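You operate a simulated robot arm through the tools that you are given. There is no shell and no other tool.

The job below is to be done with a simulated robot arm. You get a single attempt, and the scene is never put back.

TASK
Change the base feed on the manifold over from LINE 27 to LINE 29.
Fine: shut the old line's two valves before you open the new line's two; shut the one other valve that stands open.

The check looks at the end state, three seconds after you hand in, the way a careful person would. Anything else that was tipped, shoved, dropped, spilled or broken makes it a failure.

THE ROBOT
A 7-joint arm with a three-finger gripper, fixed in place. Base frame: the origin is on the floor under the middle of its stand, x ahead of it, y to its left, z up; the work surface is at about z = 90.3. Readings come in cm, rad, newtons and seconds.
It reaches about 134.2 cm from its shoulder. Its first joint turns from -2.897 to 2.897 rad. Payload 2.69 kg.
Tool frame: the origin (TCP) lies between the finger pads and is the grasp point; the fingertips stand 3 cm ahead of it; z points along the fingers, y is the line along which they close. The gripper opens to 12.8 cm; its body begins 11.7 cm behind the TCP.
Orientation is that of the tool frame in the base frame, as a unit quaternion [x, y, z, w]. With the fingers straight down and closing along the base's y, the tool's x points along the base's -x, its y along +y and its z along -z.

THE INTERFACE
- The arm moves only by the tool send_rows. Its argument "increments" is one flat list of numbers, 7 for each row, row after row: the closure, from 0 (fully open) to 1 (shut), then the shift along the tool's x, y, z in units of 40 mm (1.0 is 40 mm), then the turn, a rotation vector about the tool's x, y, z in units of 6 degrees (1.0 is 6 degrees). In form: [hand, tx, ty, tz, ax, ay, az, hand, tx, ty, tz, ax, ay, az, ...]. A call has 1 to 20 rows; each row shifts and turns the commanded pose from where the row before left it, along the tool's axes as they then stand. A call with a number of a shift or a turn outside -1 to 1 is refused whole. Each row takes 0.2 s and may step no farther than 5 cm and 0.15 rad from the row before; otherwise, or with a gripper value out of range, the whole call is refused. Where a pose cannot be reached the arm comes as near as it can. A force on the tool above 40 N (or 10 N above the force at the start of the call, whichever is more), or a blocked arm, ends the call early, and 0.2 s more pass. The fingers move at their own pace (about 12.7 cm/s each) and stop on an object; they squeeze with about 33 N. The grip force told is the motor's: it shows also when the fingers shut on nothing. Time passes only in rows, and 0.2 s behind the last, so rows that do not move let the fingers close. It gives the time, the measured TCP pose, the force on the tool (base axes), the opening and the grip force at its end, in the units of the frame above (readings bear some noise), with the torque about the TCP (base axes, N m) and any sound that the robot's microphone picked up.
- Cameras (640 x 400 px; columns grow to the right, rows downward): "scene" is fixed at [22.02, -64.97, 153.96]; the picture's right is [0.60, -0.80, 0.00], its down [-0.49, -0.36, -0.80] and it looks along [0.64, 0.48, -0.61] (base axes); focal length 331 px, centre (320, 200). "wrist" rides on the gripper at [5.8, 5.4, -13.1] in the tool frame; the picture's right is [-0.68, 0.74, 0.00], its down [-0.62, -0.57, -0.55] and it looks along [-0.40, -0.37, 0.84] (tool axes); focal length 234 px, centre (320, 200). There is no depth. A picture from a camera that has moved, and an enlarged one, comes with that camera's place and axes in the base frame and with its lens.
- grab_frame(camera): a new picture of that camera. The clock stands still meanwhile.
- slide_trunk(by): moves the trunk up (or, below 0, down) by that many cm; the arm rides with it, the base frame stays. It gives what a move gives, with no picture.
- inspect(camera, box): a new picture of the part [left, top, right, bottom] of that camera's present view, enlarged. The clock stands still meanwhile.
- sign_off(): hands the job in; it is judged then, once.

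Places have to be worked out from the pictures, the camera data and where the tool is seen. Open the gripper and draw the arm clear of the work before you hand the job in, unless the task says otherwise.

The tools are called as a command line: name --argument value ..., lists and objects as JSON in quotes. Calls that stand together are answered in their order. send_rows: Moves the arm, as the interface text tells. Its arguments: {"type":"object","properties":{"increments":{"type":"array"}},"required":["increments"]} The other tools are called the same way: slide_trunk (by) moves the trunk up or down; grab_frame (camera) takes a picture; inspect (camera, box) takes an enlarged picture of a part of a camera's view; sign_off () hands the job in.

At the start:

```text
clock: 0.0
tcp_pos: [53.46, -17.66, 129.11]
tool_rot: [0.0, 1.0, 0.0, 0.0]
contact_force: [-0.5, -0.4, -0.1]
wrist_torque: [-0.01, -0.01, -0.01]
opening: 12.79
grip_force: 0.0
trunk travel left (down, up): [-15.0, 20.0]
```

scene: 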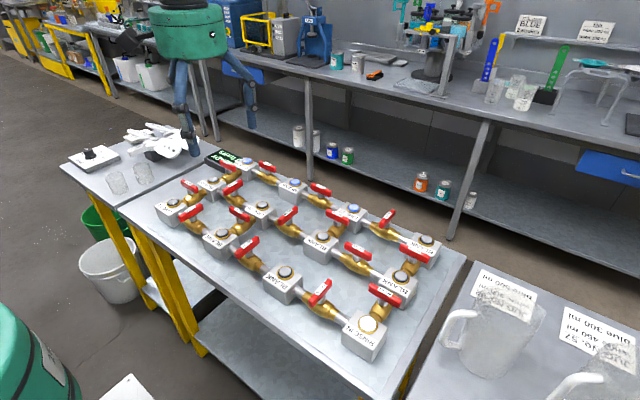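
wrist: 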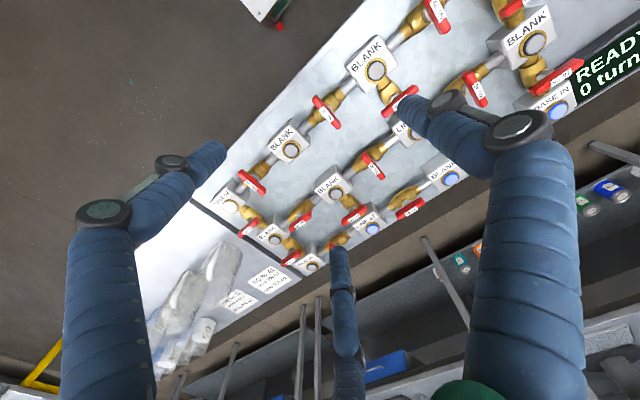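

I start by looking closely at the manifold from both cameras to read the labels and valve states.

inspect --camera "scene" --box '[140, 140, 300, 240]'

inspect --camera "scene" --box '[280, 180, 440, 280]'

inspect --camera "scene" --box '[230, 230, 420, 360]'

inspect --camera "wrist" --box '[200, 120, 400, 280]'

inspect --camera "wrist" --box '[340, 0, 640, 240]'

```text
4.00 times, centred on (220, 190) of scene
camera zoom: at [22.02, -64.97, 153.96], right [0.6, -0.8, 0.0], down [-0.49, -0.36, -0.8], along [0.64, 0.48, -0.61], focal length 1323 px, centre (720, 240)
```

zoom: 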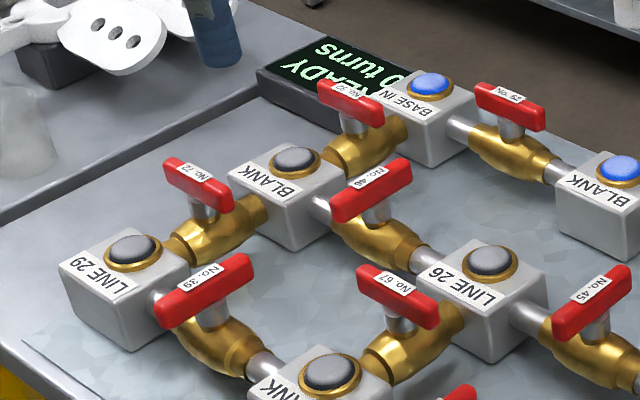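

```text
4.00 times, centred on (360, 230) of scene
camera zoom: at [22.02, -64.97, 153.96], right [0.6, -0.8, 0.0], down [-0.49, -0.36, -0.8], along [0.64, 0.48, -0.61], focal length 1323 px, centre (160, 80)
```

zoom: 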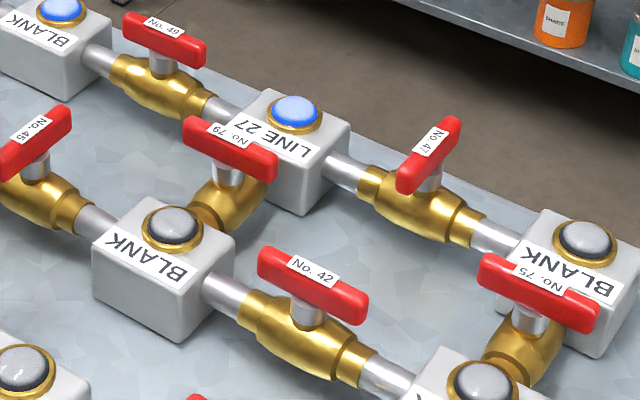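

```text
3.08 times, centred on (325, 295) of scene
camera zoom: at [22.02, -64.97, 153.96], right [0.6, -0.8, 0.0], down [-0.49, -0.36, -0.8], along [0.64, 0.48, -0.61], focal length 1018 px, centre (305, -92)
```

zoom: 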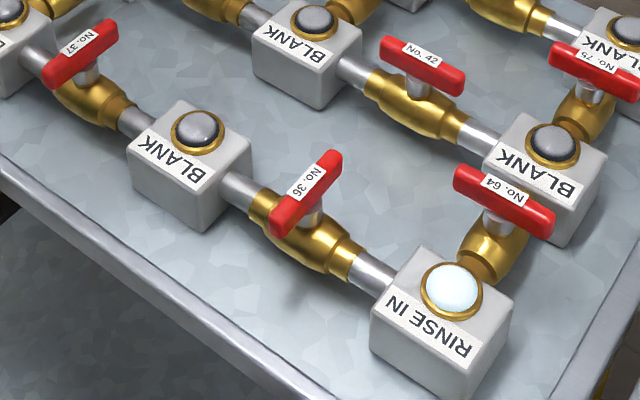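

```text
2.50 times, centred on (300, 200) of wrist
camera zoom: at [47.56, -12.39, 142.27], right [0.68, 0.74, 0.0], down [0.62, -0.57, 0.55], along [0.4, -0.37, -0.84], focal length 585 px, centre (370, 200)
```

zoom: 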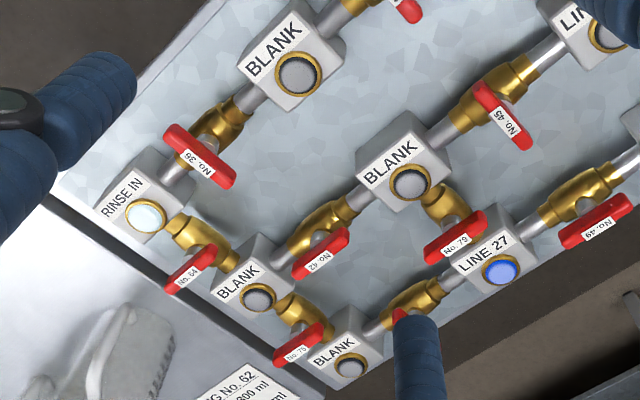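

```text
1.67 times, centred on (490, 120) of wrist
camera zoom: at [47.56, -12.39, 142.27], right [0.68, 0.74, 0.0], down [0.62, -0.57, 0.55], along [0.4, -0.37, -0.84], focal length 390 px, centre (37, 333)
```

zoom: 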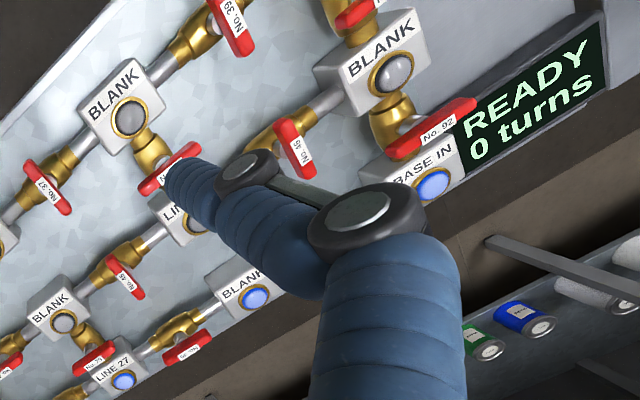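

The grid seems to be 3×4 blocks with valves between them. I'll zoom in tighter to confirm the handle states, labels and the display.

inspect --camera "scene" --box '[205, 145, 285, 195]'

inspect --camera "scene" --box '[280, 170, 360, 220]'

inspect --camera "scene" --box '[320, 225, 400, 275]'

inspect --camera "scene" --box '[155, 170, 235, 220]'

inspect --camera "scene" --box '[290, 270, 410, 345]'

```text
8.00 times, centred on (245, 170) of scene
camera zoom: at [22.02, -64.97, 153.96], right [0.6, -0.8, 0.0], down [-0.49, -0.36, -0.8], along [0.64, 0.48, -0.61], focal length 2646 px, centre (920, 440)
```

zoom: 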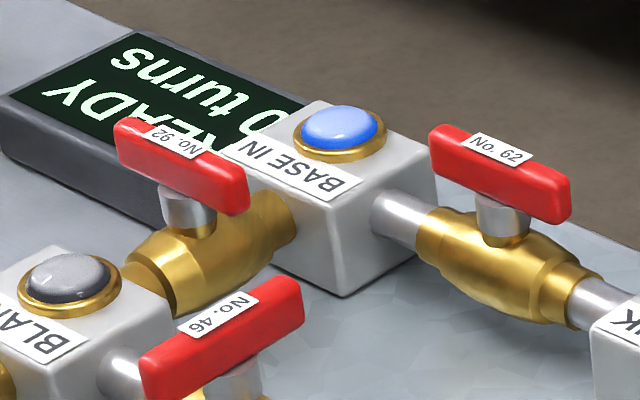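

```text
8.00 times, centred on (320, 195) of scene
camera zoom: at [22.02, -64.97, 153.96], right [0.6, -0.8, 0.0], down [-0.49, -0.36, -0.8], along [0.64, 0.48, -0.61], focal length 2646 px, centre (320, 240)
```

zoom: 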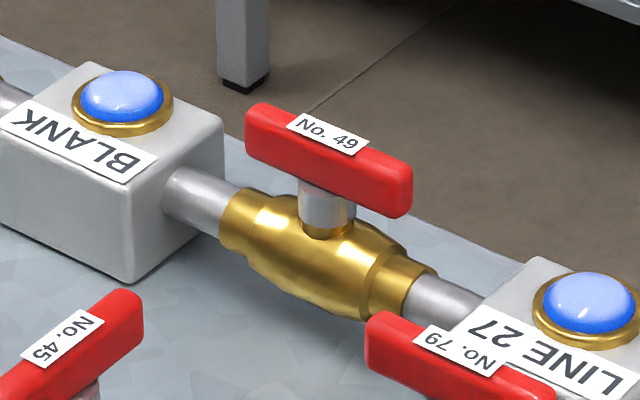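

```text
8.00 times, centred on (360, 250) of scene
camera zoom: at [22.02, -64.97, 153.96], right [0.6, -0.8, 0.0], down [-0.49, -0.36, -0.8], along [0.64, 0.48, -0.61], focal length 2646 px, centre (0, -200)
```

zoom: 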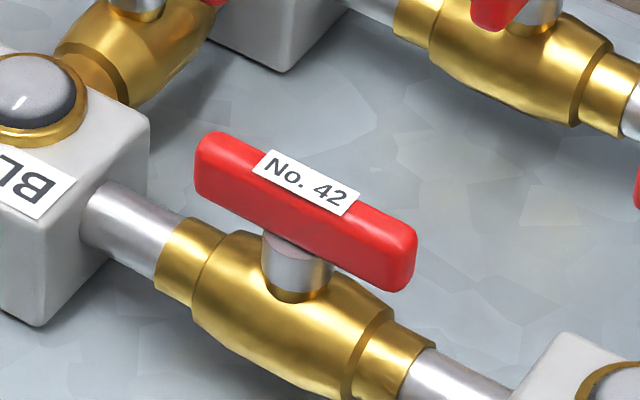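

```text
8.00 times, centred on (195, 195) of scene
camera zoom: at [22.02, -64.97, 153.96], right [0.6, -0.8, 0.0], down [-0.49, -0.36, -0.8], along [0.64, 0.48, -0.61], focal length 2646 px, centre (1320, 240)
```

zoom: 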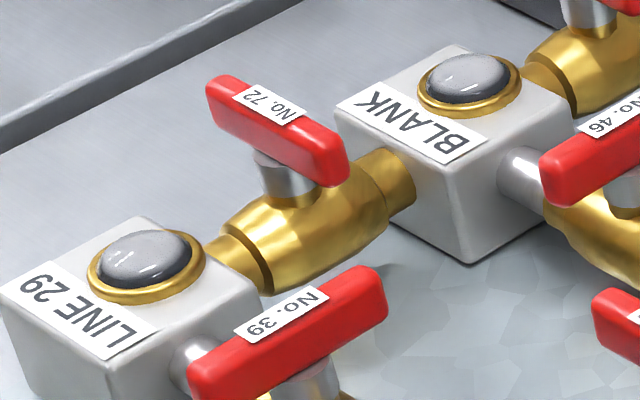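

```text
5.33 times, centred on (350, 308) of scene
camera zoom: at [22.02, -64.97, 153.96], right [0.6, -0.8, 0.0], down [-0.49, -0.36, -0.8], along [0.64, 0.48, -0.61], focal length 1764 px, centre (160, -373)
```

zoom: 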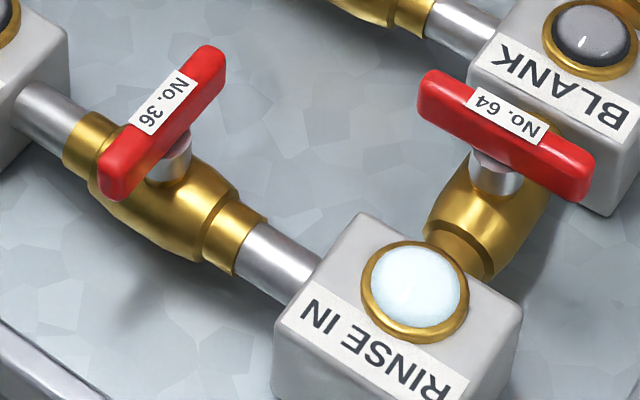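

The labels settle it: base feed runs BASE IN –(62)– BLANK –(49)– LINE 27; the new path is BASE IN –(92)– BLANK –(72)– LINE 29; the other open valve is 42. Label directions show shutting is clockwise from above. First I test how the fingers close in free air.

send_rows --increments '[0.5, 0, 0, 0, 0, 0, 0, 0.5, 0, 0, 0, 0, 0, 0, 0.5, 0, 0, 0, 0, 0, 0]'

grab_frame --camera "wrist"

grab_frame --camera "scene"

```text
clock: 0.8
tcp_pos: [53.62, -17.72, 129.12]
tool_rot: [-0.001, 1.0, 0.0, 0.0]
contact_force: [0.1, -0.1, -0.2]
wrist_torque: [0.02, 0.0, 0.01]
opening: 6.41
grip_force: 0.2
trunk travel left (down, up): [-15.0, 20.0]
```

```text
taken
camera wrist: at [47.56, -12.39, 142.27], right [0.68, 0.74, 0.0], down [0.62, -0.57, 0.55], along [0.4, -0.37, -0.84], focal length 234 px, centre (320, 200)
```

wrist: 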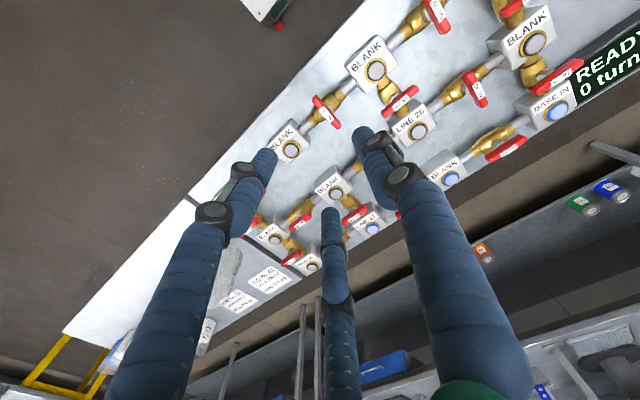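

```text
taken
```

scene: 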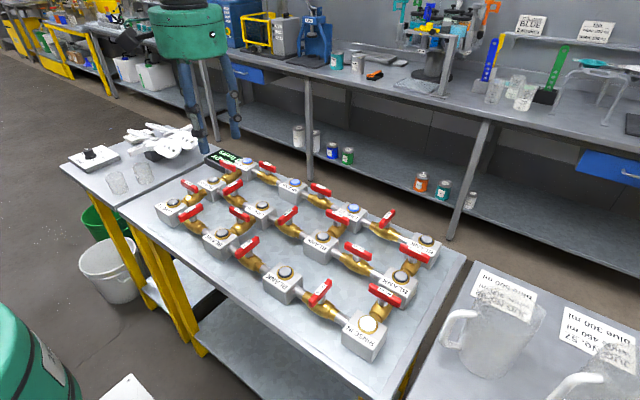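

The fingers are a radial trio (thumb on tool +y, two on the −y side). I move above valve 62 at about (85.7, 3) at z≈112, and turn the tool −90° so the fingers close across its handle.

send_rows --increments '[0.5, -0.8025, 0.52, 0.425, 0, 0, 0, 0.5, -0.8025, 0.52, 0.425, 0, 0, 0, 0.5, -0.8025, 0.52, 0.425, 0, 0, 0, 0.5, -0.8025, 0.52, 0.425, 0, 0, 0, 0.5, -0.8025, 0.52, 0.425, 0, 0, 0, 0.5, -0.8025, 0.52, 0.425, 0, 0, 0, 0.5, -0.8025, 0.52, 0.425, 0, 0, 0, 0.5, -0.8025, 0.52, 0.425, 0, 0, 0, 0.5, -0.8025, 0.52, 0.425, 0, 0, 0, 0.5, -0.8025, 0.52, 0.425, 0, 0, 0, 0.5, 0, 0, 0, 0, 0, -1, 0.5, 0, 0, 0, 0, 0, -1, 0.5, 0, 0, 0, 0, 0, -1, 0.5, 0, 0, 0, 0, 0, -1, 0.5, 0, 0, 0, 0, 0, -1, 0.5, 0, 0, 0, 0, 0, -1, 0.5, 0, 0, 0, 0, 0, -1, 0.5, 0, 0, 0, 0, 0, -1, 0.5, 0, 0, 0, 0, 0, -1, 0.5, 0, 0, 0, 0, 0, -1]'

send_rows --increments '[0.5, 0, 0, 0, 0, 0, -1, 0.5, 0, 0, 0, 0, 0, -1, 0.5, 0, 0, 0, 0, 0, -1, 0.5, 0, 0, 0, 0, 0, -1, 0.5, 0, 0, 0, 0, 0, -1, 0.5, 0, 0, 0, 0, 0, 0]'

grab_frame --camera "wrist"

grab_frame --camera "scene"

```text
clock: 5.0
tcp_pos: [85.71, 3.16, 112.04]
tool_rot: [-0.5, 0.866, 0.0, 0.001]
contact_force: [-0.3, -0.8, -0.5]
wrist_torque: [-0.02, 0.01, -0.02]
opening: 6.4
grip_force: 0.0
trunk travel left (down, up): [-15.0, 20.0]
```

```text
clock: 6.4
tcp_pos: [85.72, 3.08, 112.11]
tool_rot: [0.707, -0.707, 0.0, 0.0]
contact_force: [0.7, -0.3, 0.1]
wrist_torque: [0.01, 0.0, 0.0]
opening: 6.42
grip_force: 0.0
trunk travel left (down, up): [-15.0, 20.0]
```

```text
taken
camera wrist: at [80.15, -2.79, 125.25], right [-0.74, 0.68, 0.0], down [0.56, 0.62, 0.55], along [0.37, 0.4, -0.84], focal length 234 px, centre (320, 200)
```

wrist: 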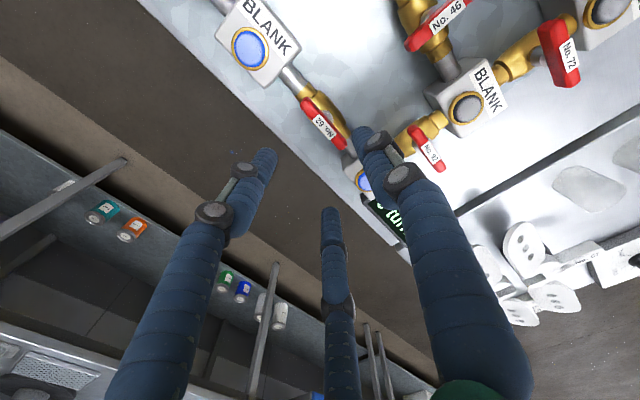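

```text
taken
```

scene: 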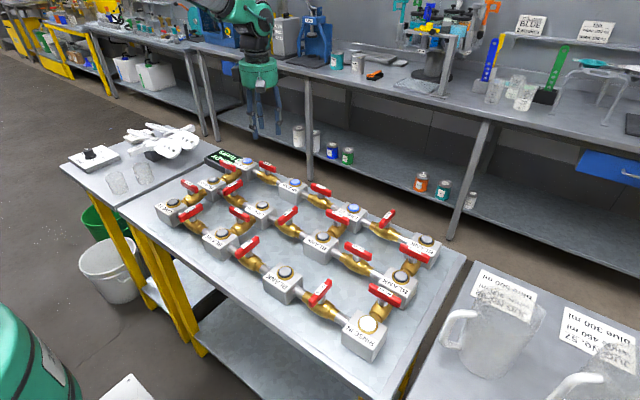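

The wrist view and the scene view agree that valve 62's handle centre is about (84.9, 2.9), top near z≈99. I descend to z≈104, nudge x by −0.7, and check the alignment.

send_rows --increments '[0.5, 0, 0.175, 0.5, 0, 0, 0, 0.5, 0, 0, 0.5, 0, 0, 0, 0.5, 0, 0, 0.5, 0, 0, 0, 0.5, 0, 0, 0.5, 0, 0, 0, 0.5, 0, 0, 0, 0, 0, 0]'

grab_frame --camera "wrist"

inspect --camera "scene" --box '[190, 110, 350, 210]'

```text
clock: 7.6
tcp_pos: [84.94, 3.19, 104.0]
tool_rot: [-0.707, 0.708, 0.0, 0.0]
contact_force: [1.4, -0.3, -0.8]
wrist_torque: [-0.01, 0.04, 0.03]
opening: 6.39
grip_force: 0.1
trunk travel left (down, up): [-15.0, 20.0]
```

```text
taken
camera wrist: at [79.52, -2.83, 117.18], right [-0.74, 0.68, 0.0], down [0.57, 0.62, 0.55], along [0.37, 0.4, -0.84], focal length 234 px, centre (320, 200)
```

wrist: 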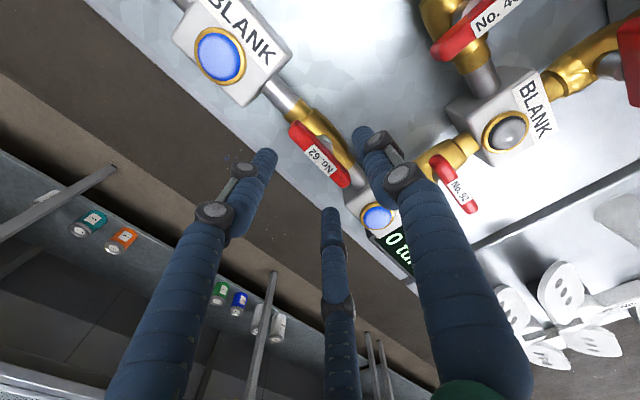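

```text
4.00 times, centred on (270, 160) of scene
camera zoom: at [22.02, -64.97, 153.96], right [0.6, -0.8, 0.0], down [-0.49, -0.36, -0.8], along [0.64, 0.48, -0.61], focal length 1323 px, centre (520, 360)
```

zoom: 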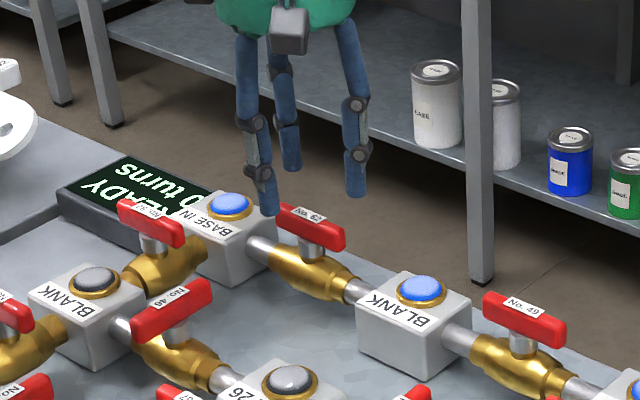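

inspect --camera "wrist" --box '[250, 100, 410, 200]'

```text
4.00 times, centred on (330, 150) of wrist
camera zoom: at [79.52, -2.83, 117.18], right [-0.74, 0.68, 0.0], down [0.57, 0.62, 0.55], along [0.37, 0.4, -0.84], focal length 937 px, centre (280, 400)
```

zoom: 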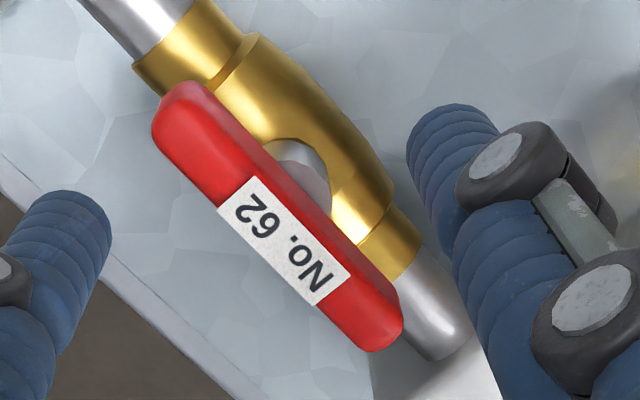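

Handle centre is at about (84.8, 3.0), right beneath the TCP. I descend to z≈99 (tips at ≈96, above the brass body) and close on the handle.

send_rows --increments '[0.5, 0, 0.025, 0.42, 0, 0, 0, 0.5, 0, 0, 0.42, 0, 0, 0, 0.5, 0, 0, 0.42, 0, 0, 0, 0.5, 0, 0, 0, 0, 0, 0]'

grab_frame --camera "wrist"

inspect --camera "scene" --box '[220, 120, 320, 190]'

```text
clock: 8.6
tcp_pos: [84.97, 3.12, 98.94]
tool_rot: [-0.706, 0.708, 0.0, 0.0]
contact_force: [0.1, 0.1, -0.4]
wrist_torque: [0.01, -0.01, 0.0]
opening: 6.38
grip_force: 0.0
trunk travel left (down, up): [-15.0, 20.0]
```

```text
taken
camera wrist: at [79.45, -2.81, 112.13], right [-0.74, 0.68, 0.0], down [0.57, 0.62, 0.55], along [0.37, 0.4, -0.84], focal length 234 px, centre (320, 200)
```

wrist: 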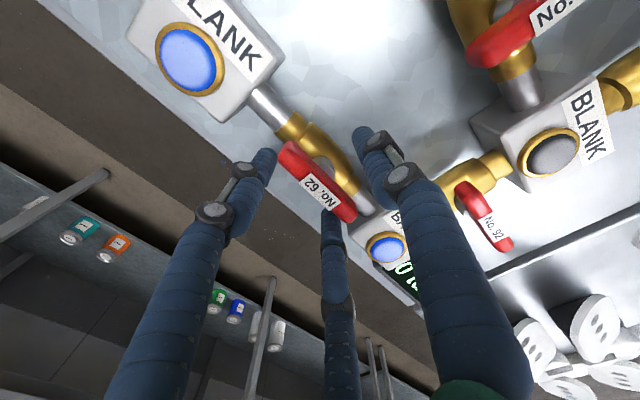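

```text
5.71 times, centred on (270, 155) of scene
camera zoom: at [22.02, -64.97, 153.96], right [0.6, -0.8, 0.0], down [-0.49, -0.36, -0.8], along [0.64, 0.48, -0.61], focal length 1890 px, centre (606, 457)
```

zoom: 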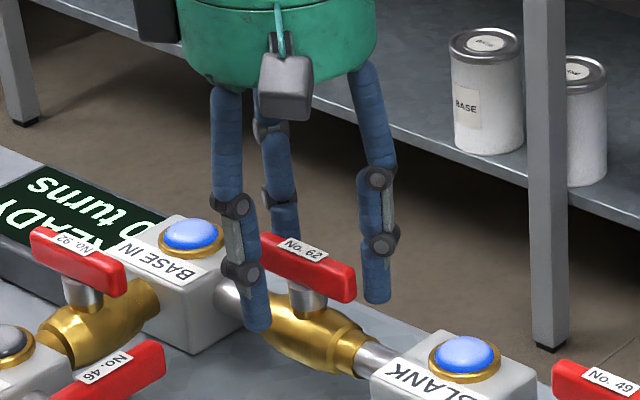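

The handle sits in the middle of the three fingers, its top right at TCP depth. I close on it.

send_rows --increments '[0.7, 0, 0, 0, 0, 0, 0, 0.85, 0, 0, 0, 0, 0, 0, 1, 0, 0, 0, 0, 0, 0, 1, 0, 0, 0, 0, 0, 0]'

grab_frame --camera "wrist"

inspect --camera "scene" --box '[220, 120, 320, 190]'

```text
clock: 9.4
tcp_pos: [85.51, 3.19, 99.18]
tool_rot: [-0.707, 0.707, -0.003, 0.003]
contact_force: [16.4, -0.4, -11.1]
wrist_torque: [0.05, 0.05, -0.04]
opening: 2.18
grip_force: 44.9
trunk travel left (down, up): [-15.0, 20.0]
stopped in row 4: the force on the tool passed its limit at 44 N (the readings are from after the stop); the commanded pose is now the measured one
```

```text
taken
camera wrist: at [79.83, -2.8, 112.26], right [-0.74, 0.68, -0.01], down [0.56, 0.62, 0.55], along [0.38, 0.4, -0.83], focal length 234 px, centre (320, 200)
```

wrist: 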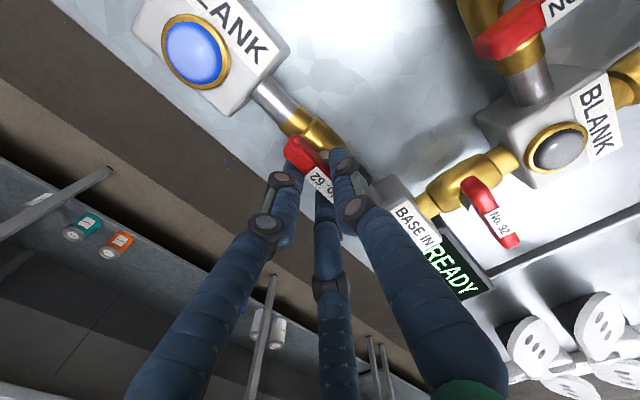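

```text
5.71 times, centred on (270, 155) of scene
camera zoom: at [22.02, -64.97, 153.96], right [0.6, -0.8, 0.0], down [-0.49, -0.36, -0.8], along [0.64, 0.48, -0.61], focal length 1890 px, centre (606, 457)
```

zoom: 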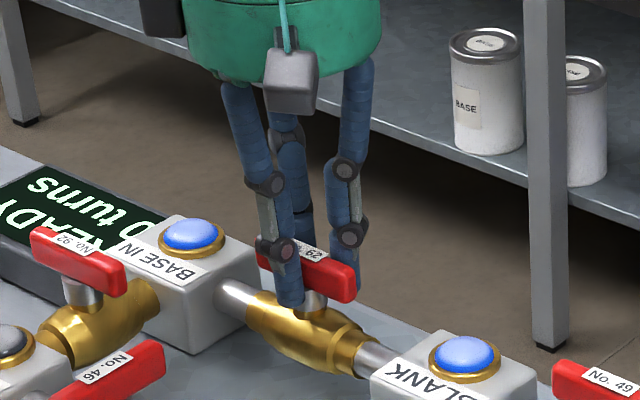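

The handle of 62 is gripped (opening 2.2 cm, tool pulled 0.5 cm in +x). I now try a gentle clockwise turn of 24° about the stem and read the torque.

send_rows --increments '[1, 0.016, 0, 0, 0, 0, 1, 1, 0.016, 0, 0, 0, 0, 1, 1, 0.016, 0, 0, 0, 0, 1, 1, 0.016, 0, 0, 0, 0, 1]'

inspect --camera "scene" --box '[220, 120, 320, 190]'

```text
clock: 10.4
tcp_pos: [85.42, 2.91, 99.25]
tool_rot: [-0.544, 0.839, -0.002, 0.004]
contact_force: [20.6, 7.3, -16.1]
wrist_torque: [-0.45, 0.26, -0.06]
opening: 2.2
grip_force: 44.9
trunk travel left (down, up): [-15.0, 20.0]
```

```text
5.71 times, centred on (270, 155) of scene
camera zoom: at [22.02, -64.97, 153.96], right [0.6, -0.8, 0.0], down [-0.49, -0.36, -0.8], along [0.64, 0.48, -0.61], focal length 1890 px, centre (606, 457)
```

zoom: 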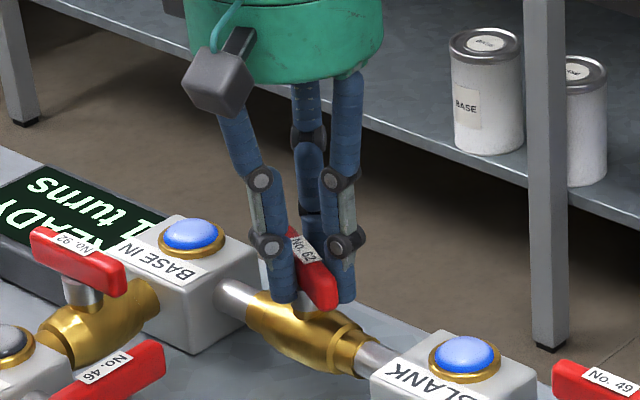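

It turns clockwise as expected with low torque about z and the handle follows. I continue the turn.

send_rows --increments '[1, 0.016, 0, 0, 0, 0, 1, 1, 0.016, 0, 0, 0, 0, 1, 1, 0.016, 0, 0, 0, 0, 1, 1, 0.016, 0, 0, 0, 0, 1, 1, 0.016, 0, 0, 0, 0, 1, 1, 0.016, 0, 0, 0, 0, 1]'

inspect --camera "scene" --box '[220, 120, 320, 190]'

```text
clock: 11.8
tcp_pos: [85.14, 2.75, 99.15]
tool_rot: [-0.257, 0.966, -0.001, 0.003]
contact_force: [16.0, 23.1, -18.7]
wrist_torque: [0.56, 0.12, -0.12]
opening: 2.18
grip_force: 44.8
trunk travel left (down, up): [-15.0, 20.0]
```

```text
5.71 times, centred on (270, 155) of scene
camera zoom: at [22.02, -64.97, 153.96], right [0.6, -0.8, 0.0], down [-0.49, -0.36, -0.8], along [0.64, 0.48, -0.61], focal length 1890 px, centre (606, 457)
```

zoom: 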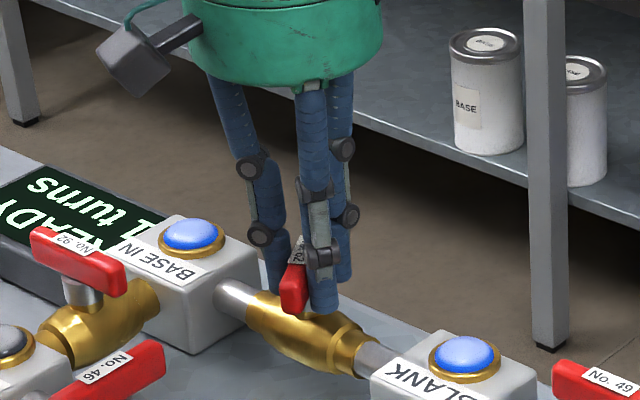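

Handle is about 60° round; side forces of ~28 N show the stem is slightly further +x/+y than I assumed, so I shift the tool that way while finishing the turn.

send_rows --increments '[1, -0.06, 0.03, 0, 0, 0, 0.5, 1, -0.04, 0.03, 0, 0, 0, 1, 1, 0, 0, 0, 0, 0, 1, 1, 0, 0, 0, 0, 0, 1, 1, 0, 0, 0, 0, 0, 1]'

inspect --camera "scene" --box '[220, 120, 320, 190]'

grab_frame --camera "wrist"

```text
clock: 13.1
tcp_pos: [84.89, 2.77, 99.12]
tool_rot: [-0.027, 1.0, 0.0, 0.001]
contact_force: [-6.0, -5.2, 6.4]
wrist_torque: [-0.01, 0.4, 0.04]
opening: 2.14
grip_force: 45.3
trunk travel left (down, up): [-15.0, 20.0]
stopped in row 5: the force on the tool passed its limit at 45 N (the readings are from after the stop); the commanded pose is now the measured one
```

```text
5.71 times, centred on (270, 155) of scene
camera zoom: at [22.02, -64.97, 153.96], right [0.6, -0.8, 0.0], down [-0.49, -0.36, -0.8], along [0.64, 0.48, -0.61], focal length 1890 px, centre (606, 457)
```

zoom: 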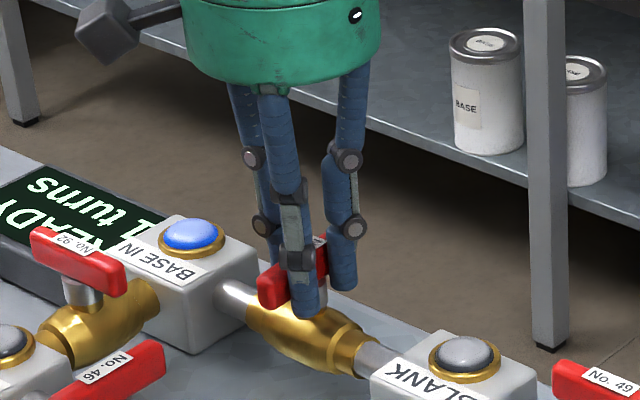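

```text
taken
camera wrist: at [78.63, 7.72, 112.3], right [0.63, 0.77, 0.0], down [0.65, -0.53, 0.55], along [0.42, -0.35, -0.84], focal length 234 px, centre (320, 200)
```

wrist: 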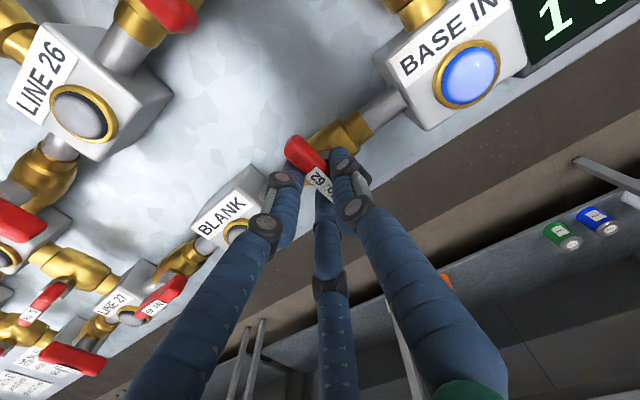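

The BLANK lamp went dark, so the feed is cut at 62; tool yaw shows ~87° turned. I try a final few degrees to seat it against its stop.

send_rows --increments '[1, 0, 0, 0, 0, 0, 0.4, 1, 0, 0, 0, 0, 0, 0.4]'

inspect --camera "scene" --box '[230, 140, 310, 190]'

```text
clock: 13.7
tcp_pos: [84.92, 2.75, 99.06]
tool_rot: [0.014, 1.0, -0.001, 0.001]
contact_force: [-11.5, -13.4, 11.2]
wrist_torque: [0.1, 0.88, 1.37]
opening: 2.16
grip_force: 45.2
trunk travel left (down, up): [-15.0, 20.0]
```

```text
8.00 times, centred on (270, 165) of scene
camera zoom: at [22.02, -64.97, 153.96], right [0.6, -0.8, 0.0], down [-0.49, -0.36, -0.8], along [0.64, 0.48, -0.61], focal length 2646 px, centre (720, 480)
```

zoom: 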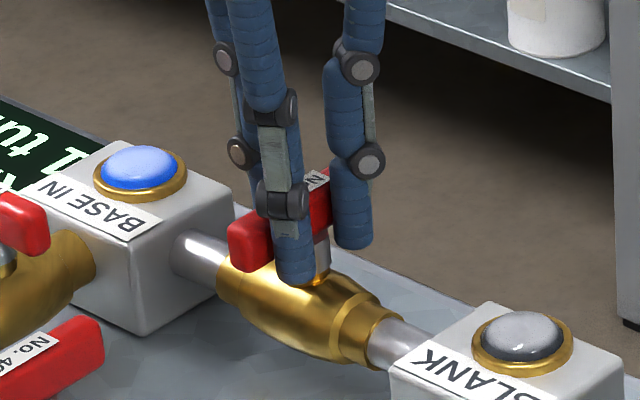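

Torque about z rose to 1.4 N·m, so the handle is on its stop (shut). I open the fingers and rise straight up.

send_rows --increments '[0.8, 0, 0, 0, 0, 0, 0, 0.5, 0, 0, 0, 0, 0, 0, 0.5, 0, 0, 0, 0, 0, 0, 0.5, 0, 0, 0, 0, 0, 0]'

grab_frame --camera "wrist"

inspect --camera "scene" --box '[220, 120, 320, 190]'

```text
clock: 14.7
tcp_pos: [85.06, 2.92, 99.04]
tool_rot: [0.015, 1.0, -0.002, 0.001]
contact_force: [0.0, -0.4, 0.2]
wrist_torque: [-0.04, 0.02, 0.0]
opening: 6.43
grip_force: 0.1
trunk travel left (down, up): [-15.0, 20.0]
```

```text
taken
camera wrist: at [79.16, 8.33, 112.21], right [0.7, 0.72, 0.0], down [0.6, -0.58, 0.55], along [0.39, -0.38, -0.83], focal length 234 px, centre (320, 200)
```

wrist: 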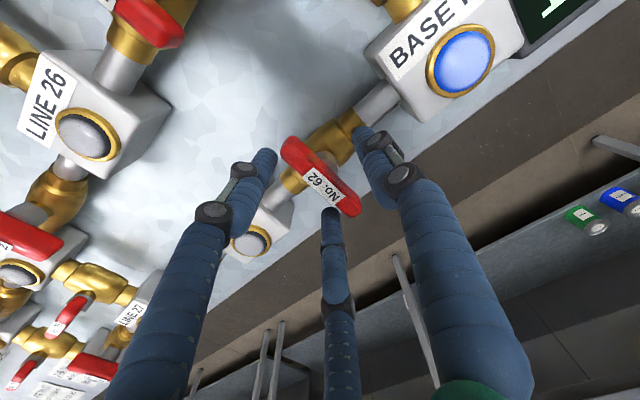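

```text
5.71 times, centred on (270, 155) of scene
camera zoom: at [22.02, -64.97, 153.96], right [0.6, -0.8, 0.0], down [-0.49, -0.36, -0.8], along [0.64, 0.48, -0.61], focal length 1890 px, centre (606, 457)
```

zoom: 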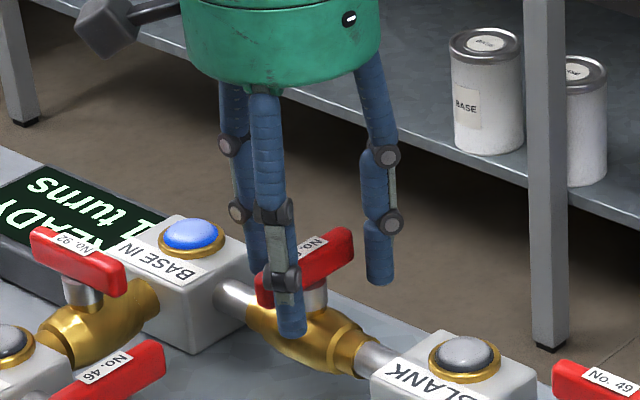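

62 is shut and the hand is free. I rise, travel to above valve 49 near (85.0, −18.5), and turn the tool back to −90°.

send_rows --increments '[0.5, 0, 0, -0.6, 0, 0, -0.28, 0.5, 0, 0, -1, 0, 0, 0, 0.5, 0, 0, -1, 0, 0, 0, 0.5, -0.03, -0.886, 0, 0, 0, 0, 0.5, 0, -0.886, 0, 0, 0, 0, 0.5, 0, -0.886, 0, 0, 0, 0, 0.5, 0, -0.886, 0, 0, 0, 0, 0.5, 0, -0.886, 0, 0, 0, 0, 0.5, 0, -0.886, 0, 0, 0, 0, 0.5, 0, 0, 0, 0, 0, -1, 0.5, 0, 0, 0, 0, 0, -1, 0.5, 0, 0, 0, 0, 0, -1, 0.5, 0, 0, 0, 0, 0, -1, 0.5, 0, 0, 0, 0, 0, -1, 0.5, 0, 0, 0, 0, 0, -1, 0.5, 0, 0, 0, 0, 0, -1, 0.5, 0, 0, 0, 0, 0, -1, 0.5, 0, 0, 0, 0, 0, -1, 0.5, 0, 0, 0, 0, 0, -1]'

send_rows --increments '[0.5, 0, 0, 0, 0, 0, -1, 0.5, 0, 0, 0, 0, 0, -1, 0.5, 0, 0, 0, 0, 0, -1, 0.5, 0, 0, 0, 0, 0, -1, 0.5, 0, 0, 0, 0, 0, -1, 0.5, 0, 0, 0.7, 0, 0, 0, 0.5, 0, 0, 0.6, 0, 0, 0, 0.5, 0, 0, 0, 0, 0, 0]'

grab_frame --camera "wrist"

grab_frame --camera "scene"

```text
clock: 18.7
tcp_pos: [85.07, -18.4, 109.62]
tool_rot: [-0.502, 0.865, -0.001, -0.001]
contact_force: [-0.3, -0.8, 0.2]
wrist_torque: [0.01, -0.01, 0.0]
opening: 6.44
grip_force: 0.1
trunk travel left (down, up): [-15.0, 20.0]
```

```text
clock: 20.5
tcp_pos: [85.2, -18.32, 104.29]
tool_rot: [0.708, -0.706, 0.003, 0.0]
contact_force: [0.6, 0.6, -0.1]
wrist_torque: [0.02, 0.06, -0.03]
opening: 6.42
grip_force: 0.1
trunk travel left (down, up): [-15.0, 20.0]
```

```text
taken
camera wrist: at [79.64, -24.29, 117.39], right [-0.74, 0.68, 0.0], down [0.56, 0.62, 0.55], along [0.37, 0.4, -0.84], focal length 234 px, centre (320, 200)
```

wrist: 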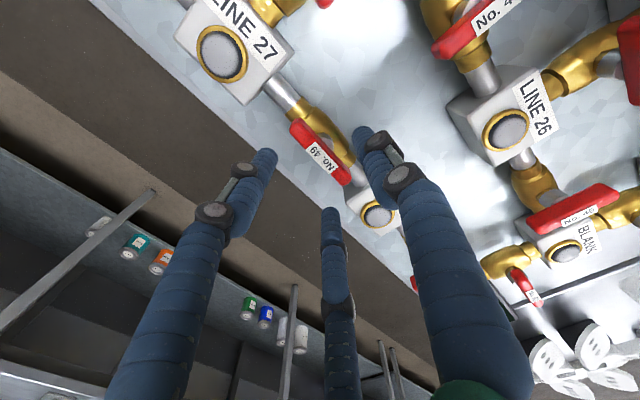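

```text
taken
```

scene: 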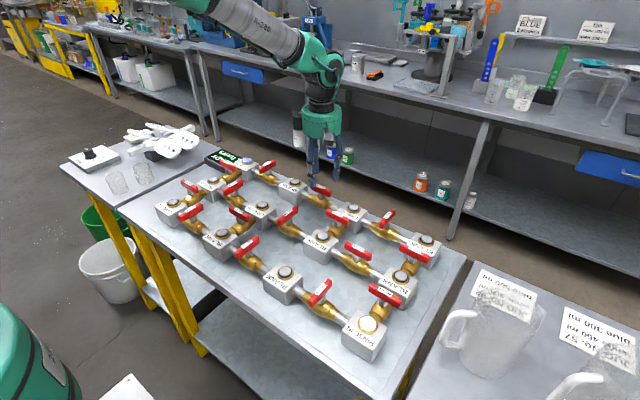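

LINE 27's lamp is dark as well; valve 49's handle sits in the same spot in the wrist view as 62's did. I descend to z≈99.1 with a 0.2 cm bias in +x (where the grip centred last time) and close.

send_rows --increments '[0.5, 0, -0.05, 0.43, 0, 0, 0, 0.5, 0, 0, 0.43, 0, 0, 0, 0.5, 0, 0, 0.43, 0, 0, 0, 0.5, 0, 0, 0, 0, 0, 0, 0.7, 0, 0, 0, 0, 0, 0, 0.8, 0, 0, 0, 0, 0, 0, 0.85, 0, 0, 0, 0, 0, 0, 1, 0, 0, 0, 0, 0, 0, 1, 0, 0, 0, 0, 0, 0]'

grab_frame --camera "wrist"

inspect --camera "scene" --box '[270, 140, 370, 210]'

```text
clock: 22.5
tcp_pos: [85.58, -18.46, 99.2]
tool_rot: [0.707, -0.707, 0.001, 0.0]
contact_force: [17.3, 0.8, -0.1]
wrist_torque: [0.0, -0.03, -0.08]
opening: 2.16
grip_force: 45.1
trunk travel left (down, up): [-15.0, 20.0]
```

```text
taken
camera wrist: at [79.92, -24.31, 112.35], right [-0.74, 0.68, 0.0], down [0.56, 0.62, 0.55], along [0.37, 0.4, -0.84], focal length 234 px, centre (320, 200)
```

wrist: 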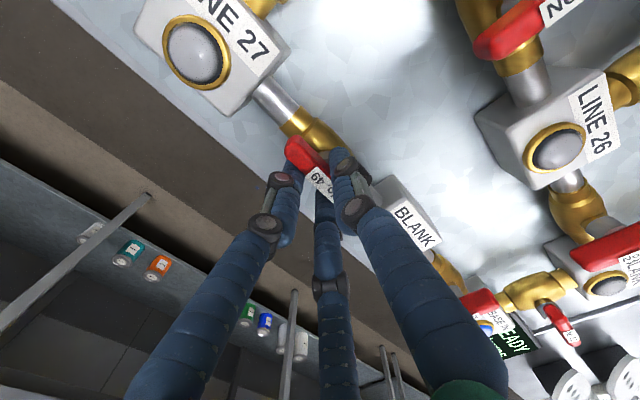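

```text
5.71 times, centred on (320, 175) of scene
camera zoom: at [22.02, -64.97, 153.96], right [0.6, -0.8, 0.0], down [-0.49, -0.36, -0.8], along [0.64, 0.48, -0.61], focal length 1890 px, centre (320, 343)
```

zoom: 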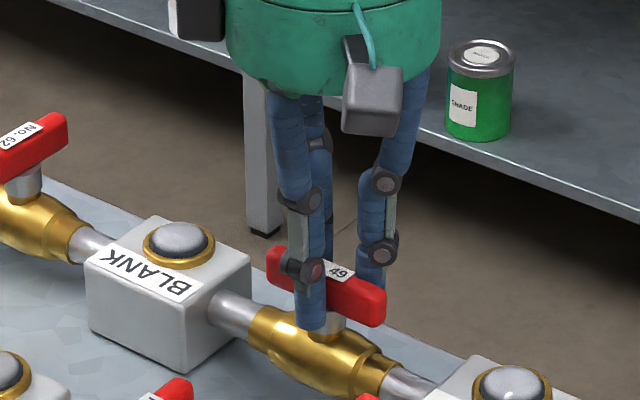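

Gripped, but with 17 N sideways in +x. I ease the tool 0.1 cm in +x to relieve that before turning.

send_rows --increments '[1, 0, -0.025, 0, 0, 0, 0, 1, 0, 0, 0, 0, 0, 0]'

```text
clock: 23.1
tcp_pos: [85.45, -18.26, 99.31]
tool_rot: [0.707, -0.707, 0.001, 0.001]
contact_force: [9.7, 2.2, 5.8]
wrist_torque: [-0.04, 0.11, -0.06]
opening: 2.15
grip_force: 45.2
trunk travel left (down, up): [-15.0, 20.0]
```

Side force fell to 10 N. I shift slightly more and turn clockwise 30°, orbiting the stem with a small x feed.

send_rows --increments '[1, 0, -0.02, 0, 0, 0, 0, 1, 0.009, 0, 0, 0, 0, 1, 1, 0.009, 0, 0, 0, 0, 1, 1, 0.009, 0, 0, 0, 0, 1, 1, 0.009, 0, 0, 0, 0, 1, 1, 0.009, 0, 0, 0, 0, 1]'

inspect --camera "scene" --box '[270, 140, 370, 210]'

```text
clock: 24.5
tcp_pos: [85.41, -18.55, 99.1]
tool_rot: [-0.5, 0.866, 0.0, 0.0]
contact_force: [-8.8, -3.1, 13.8]
wrist_torque: [-0.51, 0.9, 0.1]
opening: 2.16
grip_force: 45.3
trunk travel left (down, up): [-15.0, 20.0]
```

```text
5.71 times, centred on (320, 175) of scene
camera zoom: at [22.02, -64.97, 153.96], right [0.6, -0.8, 0.0], down [-0.49, -0.36, -0.8], along [0.64, 0.48, -0.61], focal length 1890 px, centre (320, 343)
```

zoom: 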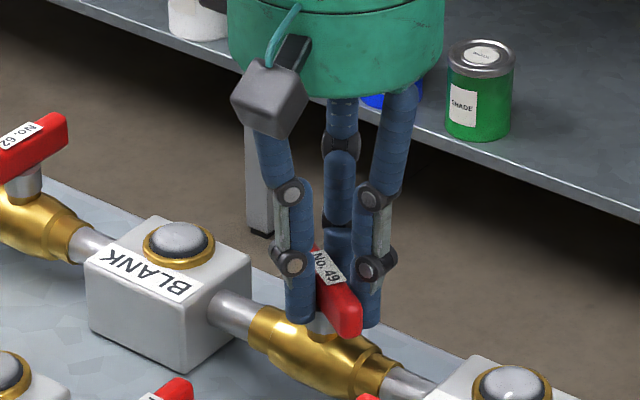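

Turning nicely with low forces. I continue another 30°.

send_rows --increments '[1, 0.009, 0, 0, 0, 0, 1, 1, 0.009, 0, 0, 0, 0, 1, 1, 0.009, 0, 0, 0, 0, 1, 1, 0.009, 0, 0, 0, 0, 1, 1, 0.009, 0, 0, 0, 0, 1]'

```text
clock: 25.7
tcp_pos: [85.09, -18.71, 99.12]
tool_rot: [-0.257, 0.966, -0.002, 0.0]
contact_force: [-23.3, -1.7, 11.7]
wrist_torque: [-0.02, 1.11, 0.12]
opening: 2.16
grip_force: 44.5
trunk travel left (down, up): [-15.0, 20.0]
```

Side force is −23 N in x, so I shift the tool about 0.12 cm in −x and finish the remaining turn.

send_rows --increments '[1, 0.026, 0.015, 0, 0, 0, 0.5, 1, 0.012, 0.003, 0, 0, 0, 1, 1, 0.012, 0.003, 0, 0, 0, 1, 1, 0.012, 0, 0, 0, 0, 1]'

inspect --camera "scene" --box '[270, 140, 370, 210]'

```text
clock: 26.7
tcp_pos: [84.94, -18.76, 99.13]
tool_rot: [-0.079, 0.997, -0.001, 0.001]
contact_force: [-22.0, -0.5, 6.0]
wrist_torque: [0.27, 0.65, 0.11]
opening: 2.15
grip_force: 44.2
trunk travel left (down, up): [-15.0, 20.0]
```

```text
5.71 times, centred on (320, 175) of scene
camera zoom: at [22.02, -64.97, 153.96], right [0.6, -0.8, 0.0], down [-0.49, -0.36, -0.8], along [0.64, 0.48, -0.61], focal length 1890 px, centre (320, 343)
```

zoom: 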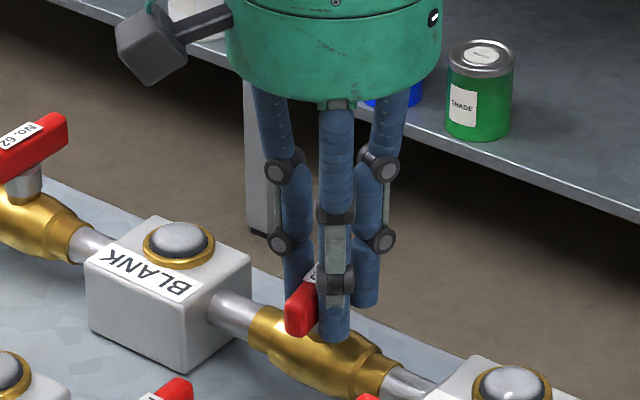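

About 9° remain. I shift 0.1 cm in −x again and turn the rest in small steps to the stop.

send_rows --increments '[1, 0.025, 0, 0, 0, 0, 0.5, 1, 0.01, 0, 0, 0, 0, 0.5, 1, 0.005, 0, 0, 0, 0, 0.5, 1, 0, 0, 0, 0, 0, 0.3]'

inspect --camera "scene" --box '[270, 140, 370, 210]'

```text
clock: 27.7
tcp_pos: [84.85, -18.75, 99.24]
tool_rot: [0.015, 1.0, -0.001, 0.002]
contact_force: [-13.7, 6.4, 4.1]
wrist_torque: [0.56, 0.31, 1.35]
opening: 2.17
grip_force: 44.6
trunk travel left (down, up): [-15.0, 20.0]
```

```text
5.71 times, centred on (320, 175) of scene
camera zoom: at [22.02, -64.97, 153.96], right [0.6, -0.8, 0.0], down [-0.49, -0.36, -0.8], along [0.64, 0.48, -0.61], focal length 1890 px, centre (320, 343)
```

zoom: 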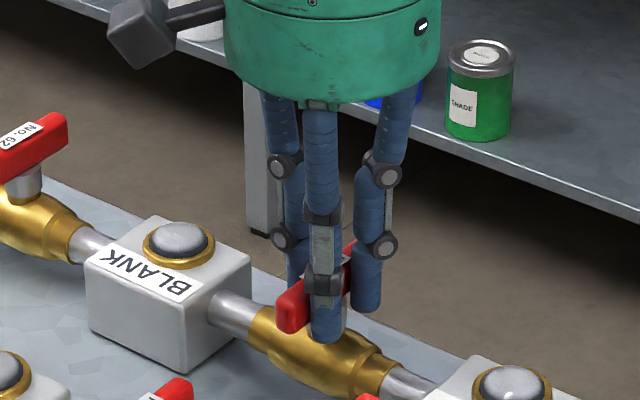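

1.35 N·m at the stop: 49 is shut. I open, verify, and then rise.

send_rows --increments '[0.8, 0, 0, 0, 0, 0, 0, 0.5, 0, 0, 0, 0, 0, 0, 0.5, 0, 0, 0, 0, 0, 0, 0.5, 0, 0, -0.6, 0, 0, -0.28, 0.5, 0, 0, -1, 0, 0, 0, 0.5, 0, 0, -1, 0, 0, 0, 0.5, 0, 0, 0, 0, 0, 0]'

grab_frame --camera "wrist"

inspect --camera "scene" --box '[210, 130, 370, 230]'

```text
clock: 29.3
tcp_pos: [84.85, -18.86, 109.55]
tool_rot: [0.001, 1.0, -0.001, 0.002]
contact_force: [-1.6, 0.4, 0.8]
wrist_torque: [-0.03, -0.04, -0.01]
opening: 6.39
grip_force: 0.1
trunk travel left (down, up): [-15.0, 20.0]
```

```text
taken
camera wrist: at [78.79, -13.53, 122.71], right [0.68, 0.74, 0.0], down [0.61, -0.57, 0.55], along [0.41, -0.37, -0.83], focal length 234 px, centre (320, 200)
```

wrist: 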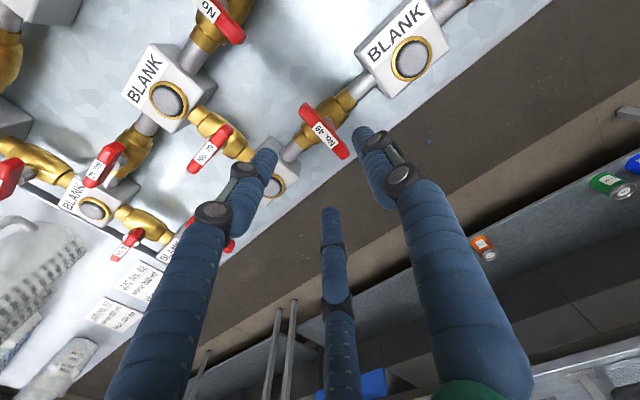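

```text
4.00 times, centred on (290, 180) of scene
camera zoom: at [22.02, -64.97, 153.96], right [0.6, -0.8, 0.0], down [-0.49, -0.36, -0.8], along [0.64, 0.48, -0.61], focal length 1323 px, centre (440, 280)
```

zoom: 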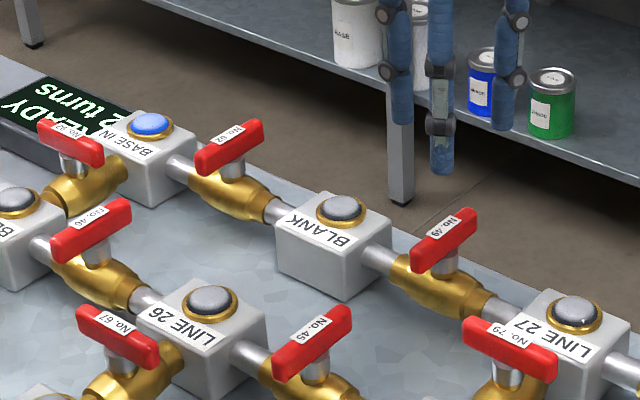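

62 and 49 are both shut (display "2 turns"). Next I go to valve 42 near (70.7, −39.9), turning the tool back to −90° above it.

send_rows --increments '[0.5, 0.58, -0.875, 0, 0, 0, 0, 0.5, 0.58, -0.875, 0, 0, 0, 0, 0.5, 0.58, -0.875, 0, 0, 0, 0, 0.5, 0.58, -0.875, 0, 0, 0, 0, 0.5, 0.58, -0.875, 0, 0, 0, 0, 0.5, 0.58, -0.875, 0, 0, 0, 0, 0.5, 0, 0, 0, 0, 0, -1, 0.5, 0, 0, 0, 0, 0, -1, 0.5, 0, 0, 0, 0, 0, -1, 0.5, 0, 0, 0, 0, 0, -1, 0.5, 0, 0, 0, 0, 0, -1, 0.5, 0, 0, 0, 0, 0, -1, 0.5, 0, 0, 0, 0, 0, -1, 0.5, 0, 0, 0, 0, 0, -1, 0.5, 0, 0, 0, 0, 0, -1, 0.5, 0, 0, 0, 0, 0, -1, 0.5, 0, 0, 0, 0, 0, -1, 0.5, 0, 0, 0, 0, 0, -1]'

send_rows --increments '[0.5, 0, 0, 0, 0, 0, -1, 0.5, 0, 0, 0, 0, 0, -1, 0.5, 0, 0, 0, 0, 0, -1, 0.5, 0, 0, 0.7, 0, 0, 0, 0.5, 0, 0, 0.6, 0, 0, 0, 0.5, 0, 0, 0, 0, 0, 0]'

grab_frame --camera "wrist"

grab_frame --camera "scene"

```text
clock: 33.1
tcp_pos: [70.92, -39.71, 109.61]
tool_rot: [-0.588, 0.809, 0.0, 0.001]
contact_force: [-0.2, -0.3, -0.5]
wrist_torque: [0.02, -0.03, 0.01]
opening: 6.4
grip_force: 0.0
trunk travel left (down, up): [-15.0, 20.0]
```

```text
clock: 34.5
tcp_pos: [71.09, -39.63, 104.22]
tool_rot: [-0.707, 0.708, -0.001, 0.0]
contact_force: [0.0, 0.7, -1.0]
wrist_torque: [0.01, 0.04, -0.03]
opening: 6.4
grip_force: 0.1
trunk travel left (down, up): [-15.0, 20.0]
```

```text
taken
camera wrist: at [65.48, -45.66, 117.42], right [-0.74, 0.68, 0.0], down [0.57, 0.62, 0.55], along [0.37, 0.4, -0.84], focal length 234 px, centre (320, 200)
```

wrist: 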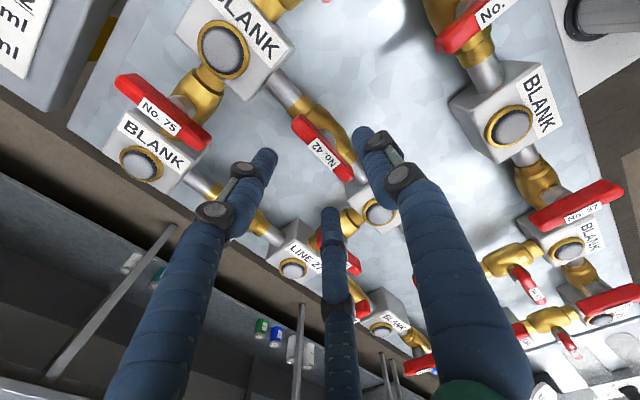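

```text
taken
```

scene: 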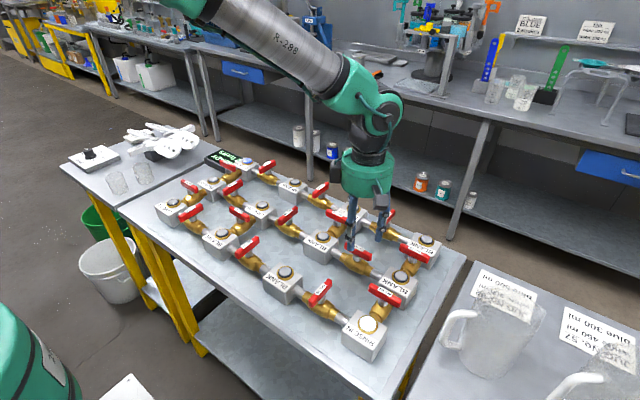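

inspect --camera "wrist" --box '[250, 100, 410, 200]'

```text
4.00 times, centred on (330, 150) of wrist
camera zoom: at [65.48, -45.66, 117.42], right [-0.74, 0.68, 0.0], down [0.57, 0.62, 0.55], along [0.37, 0.4, -0.84], focal length 937 px, centre (280, 400)
```

zoom: 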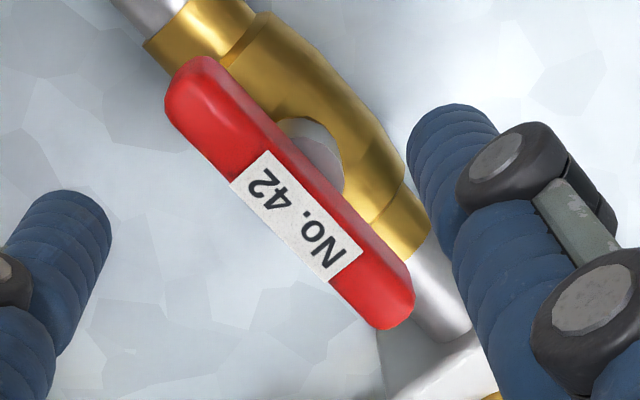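

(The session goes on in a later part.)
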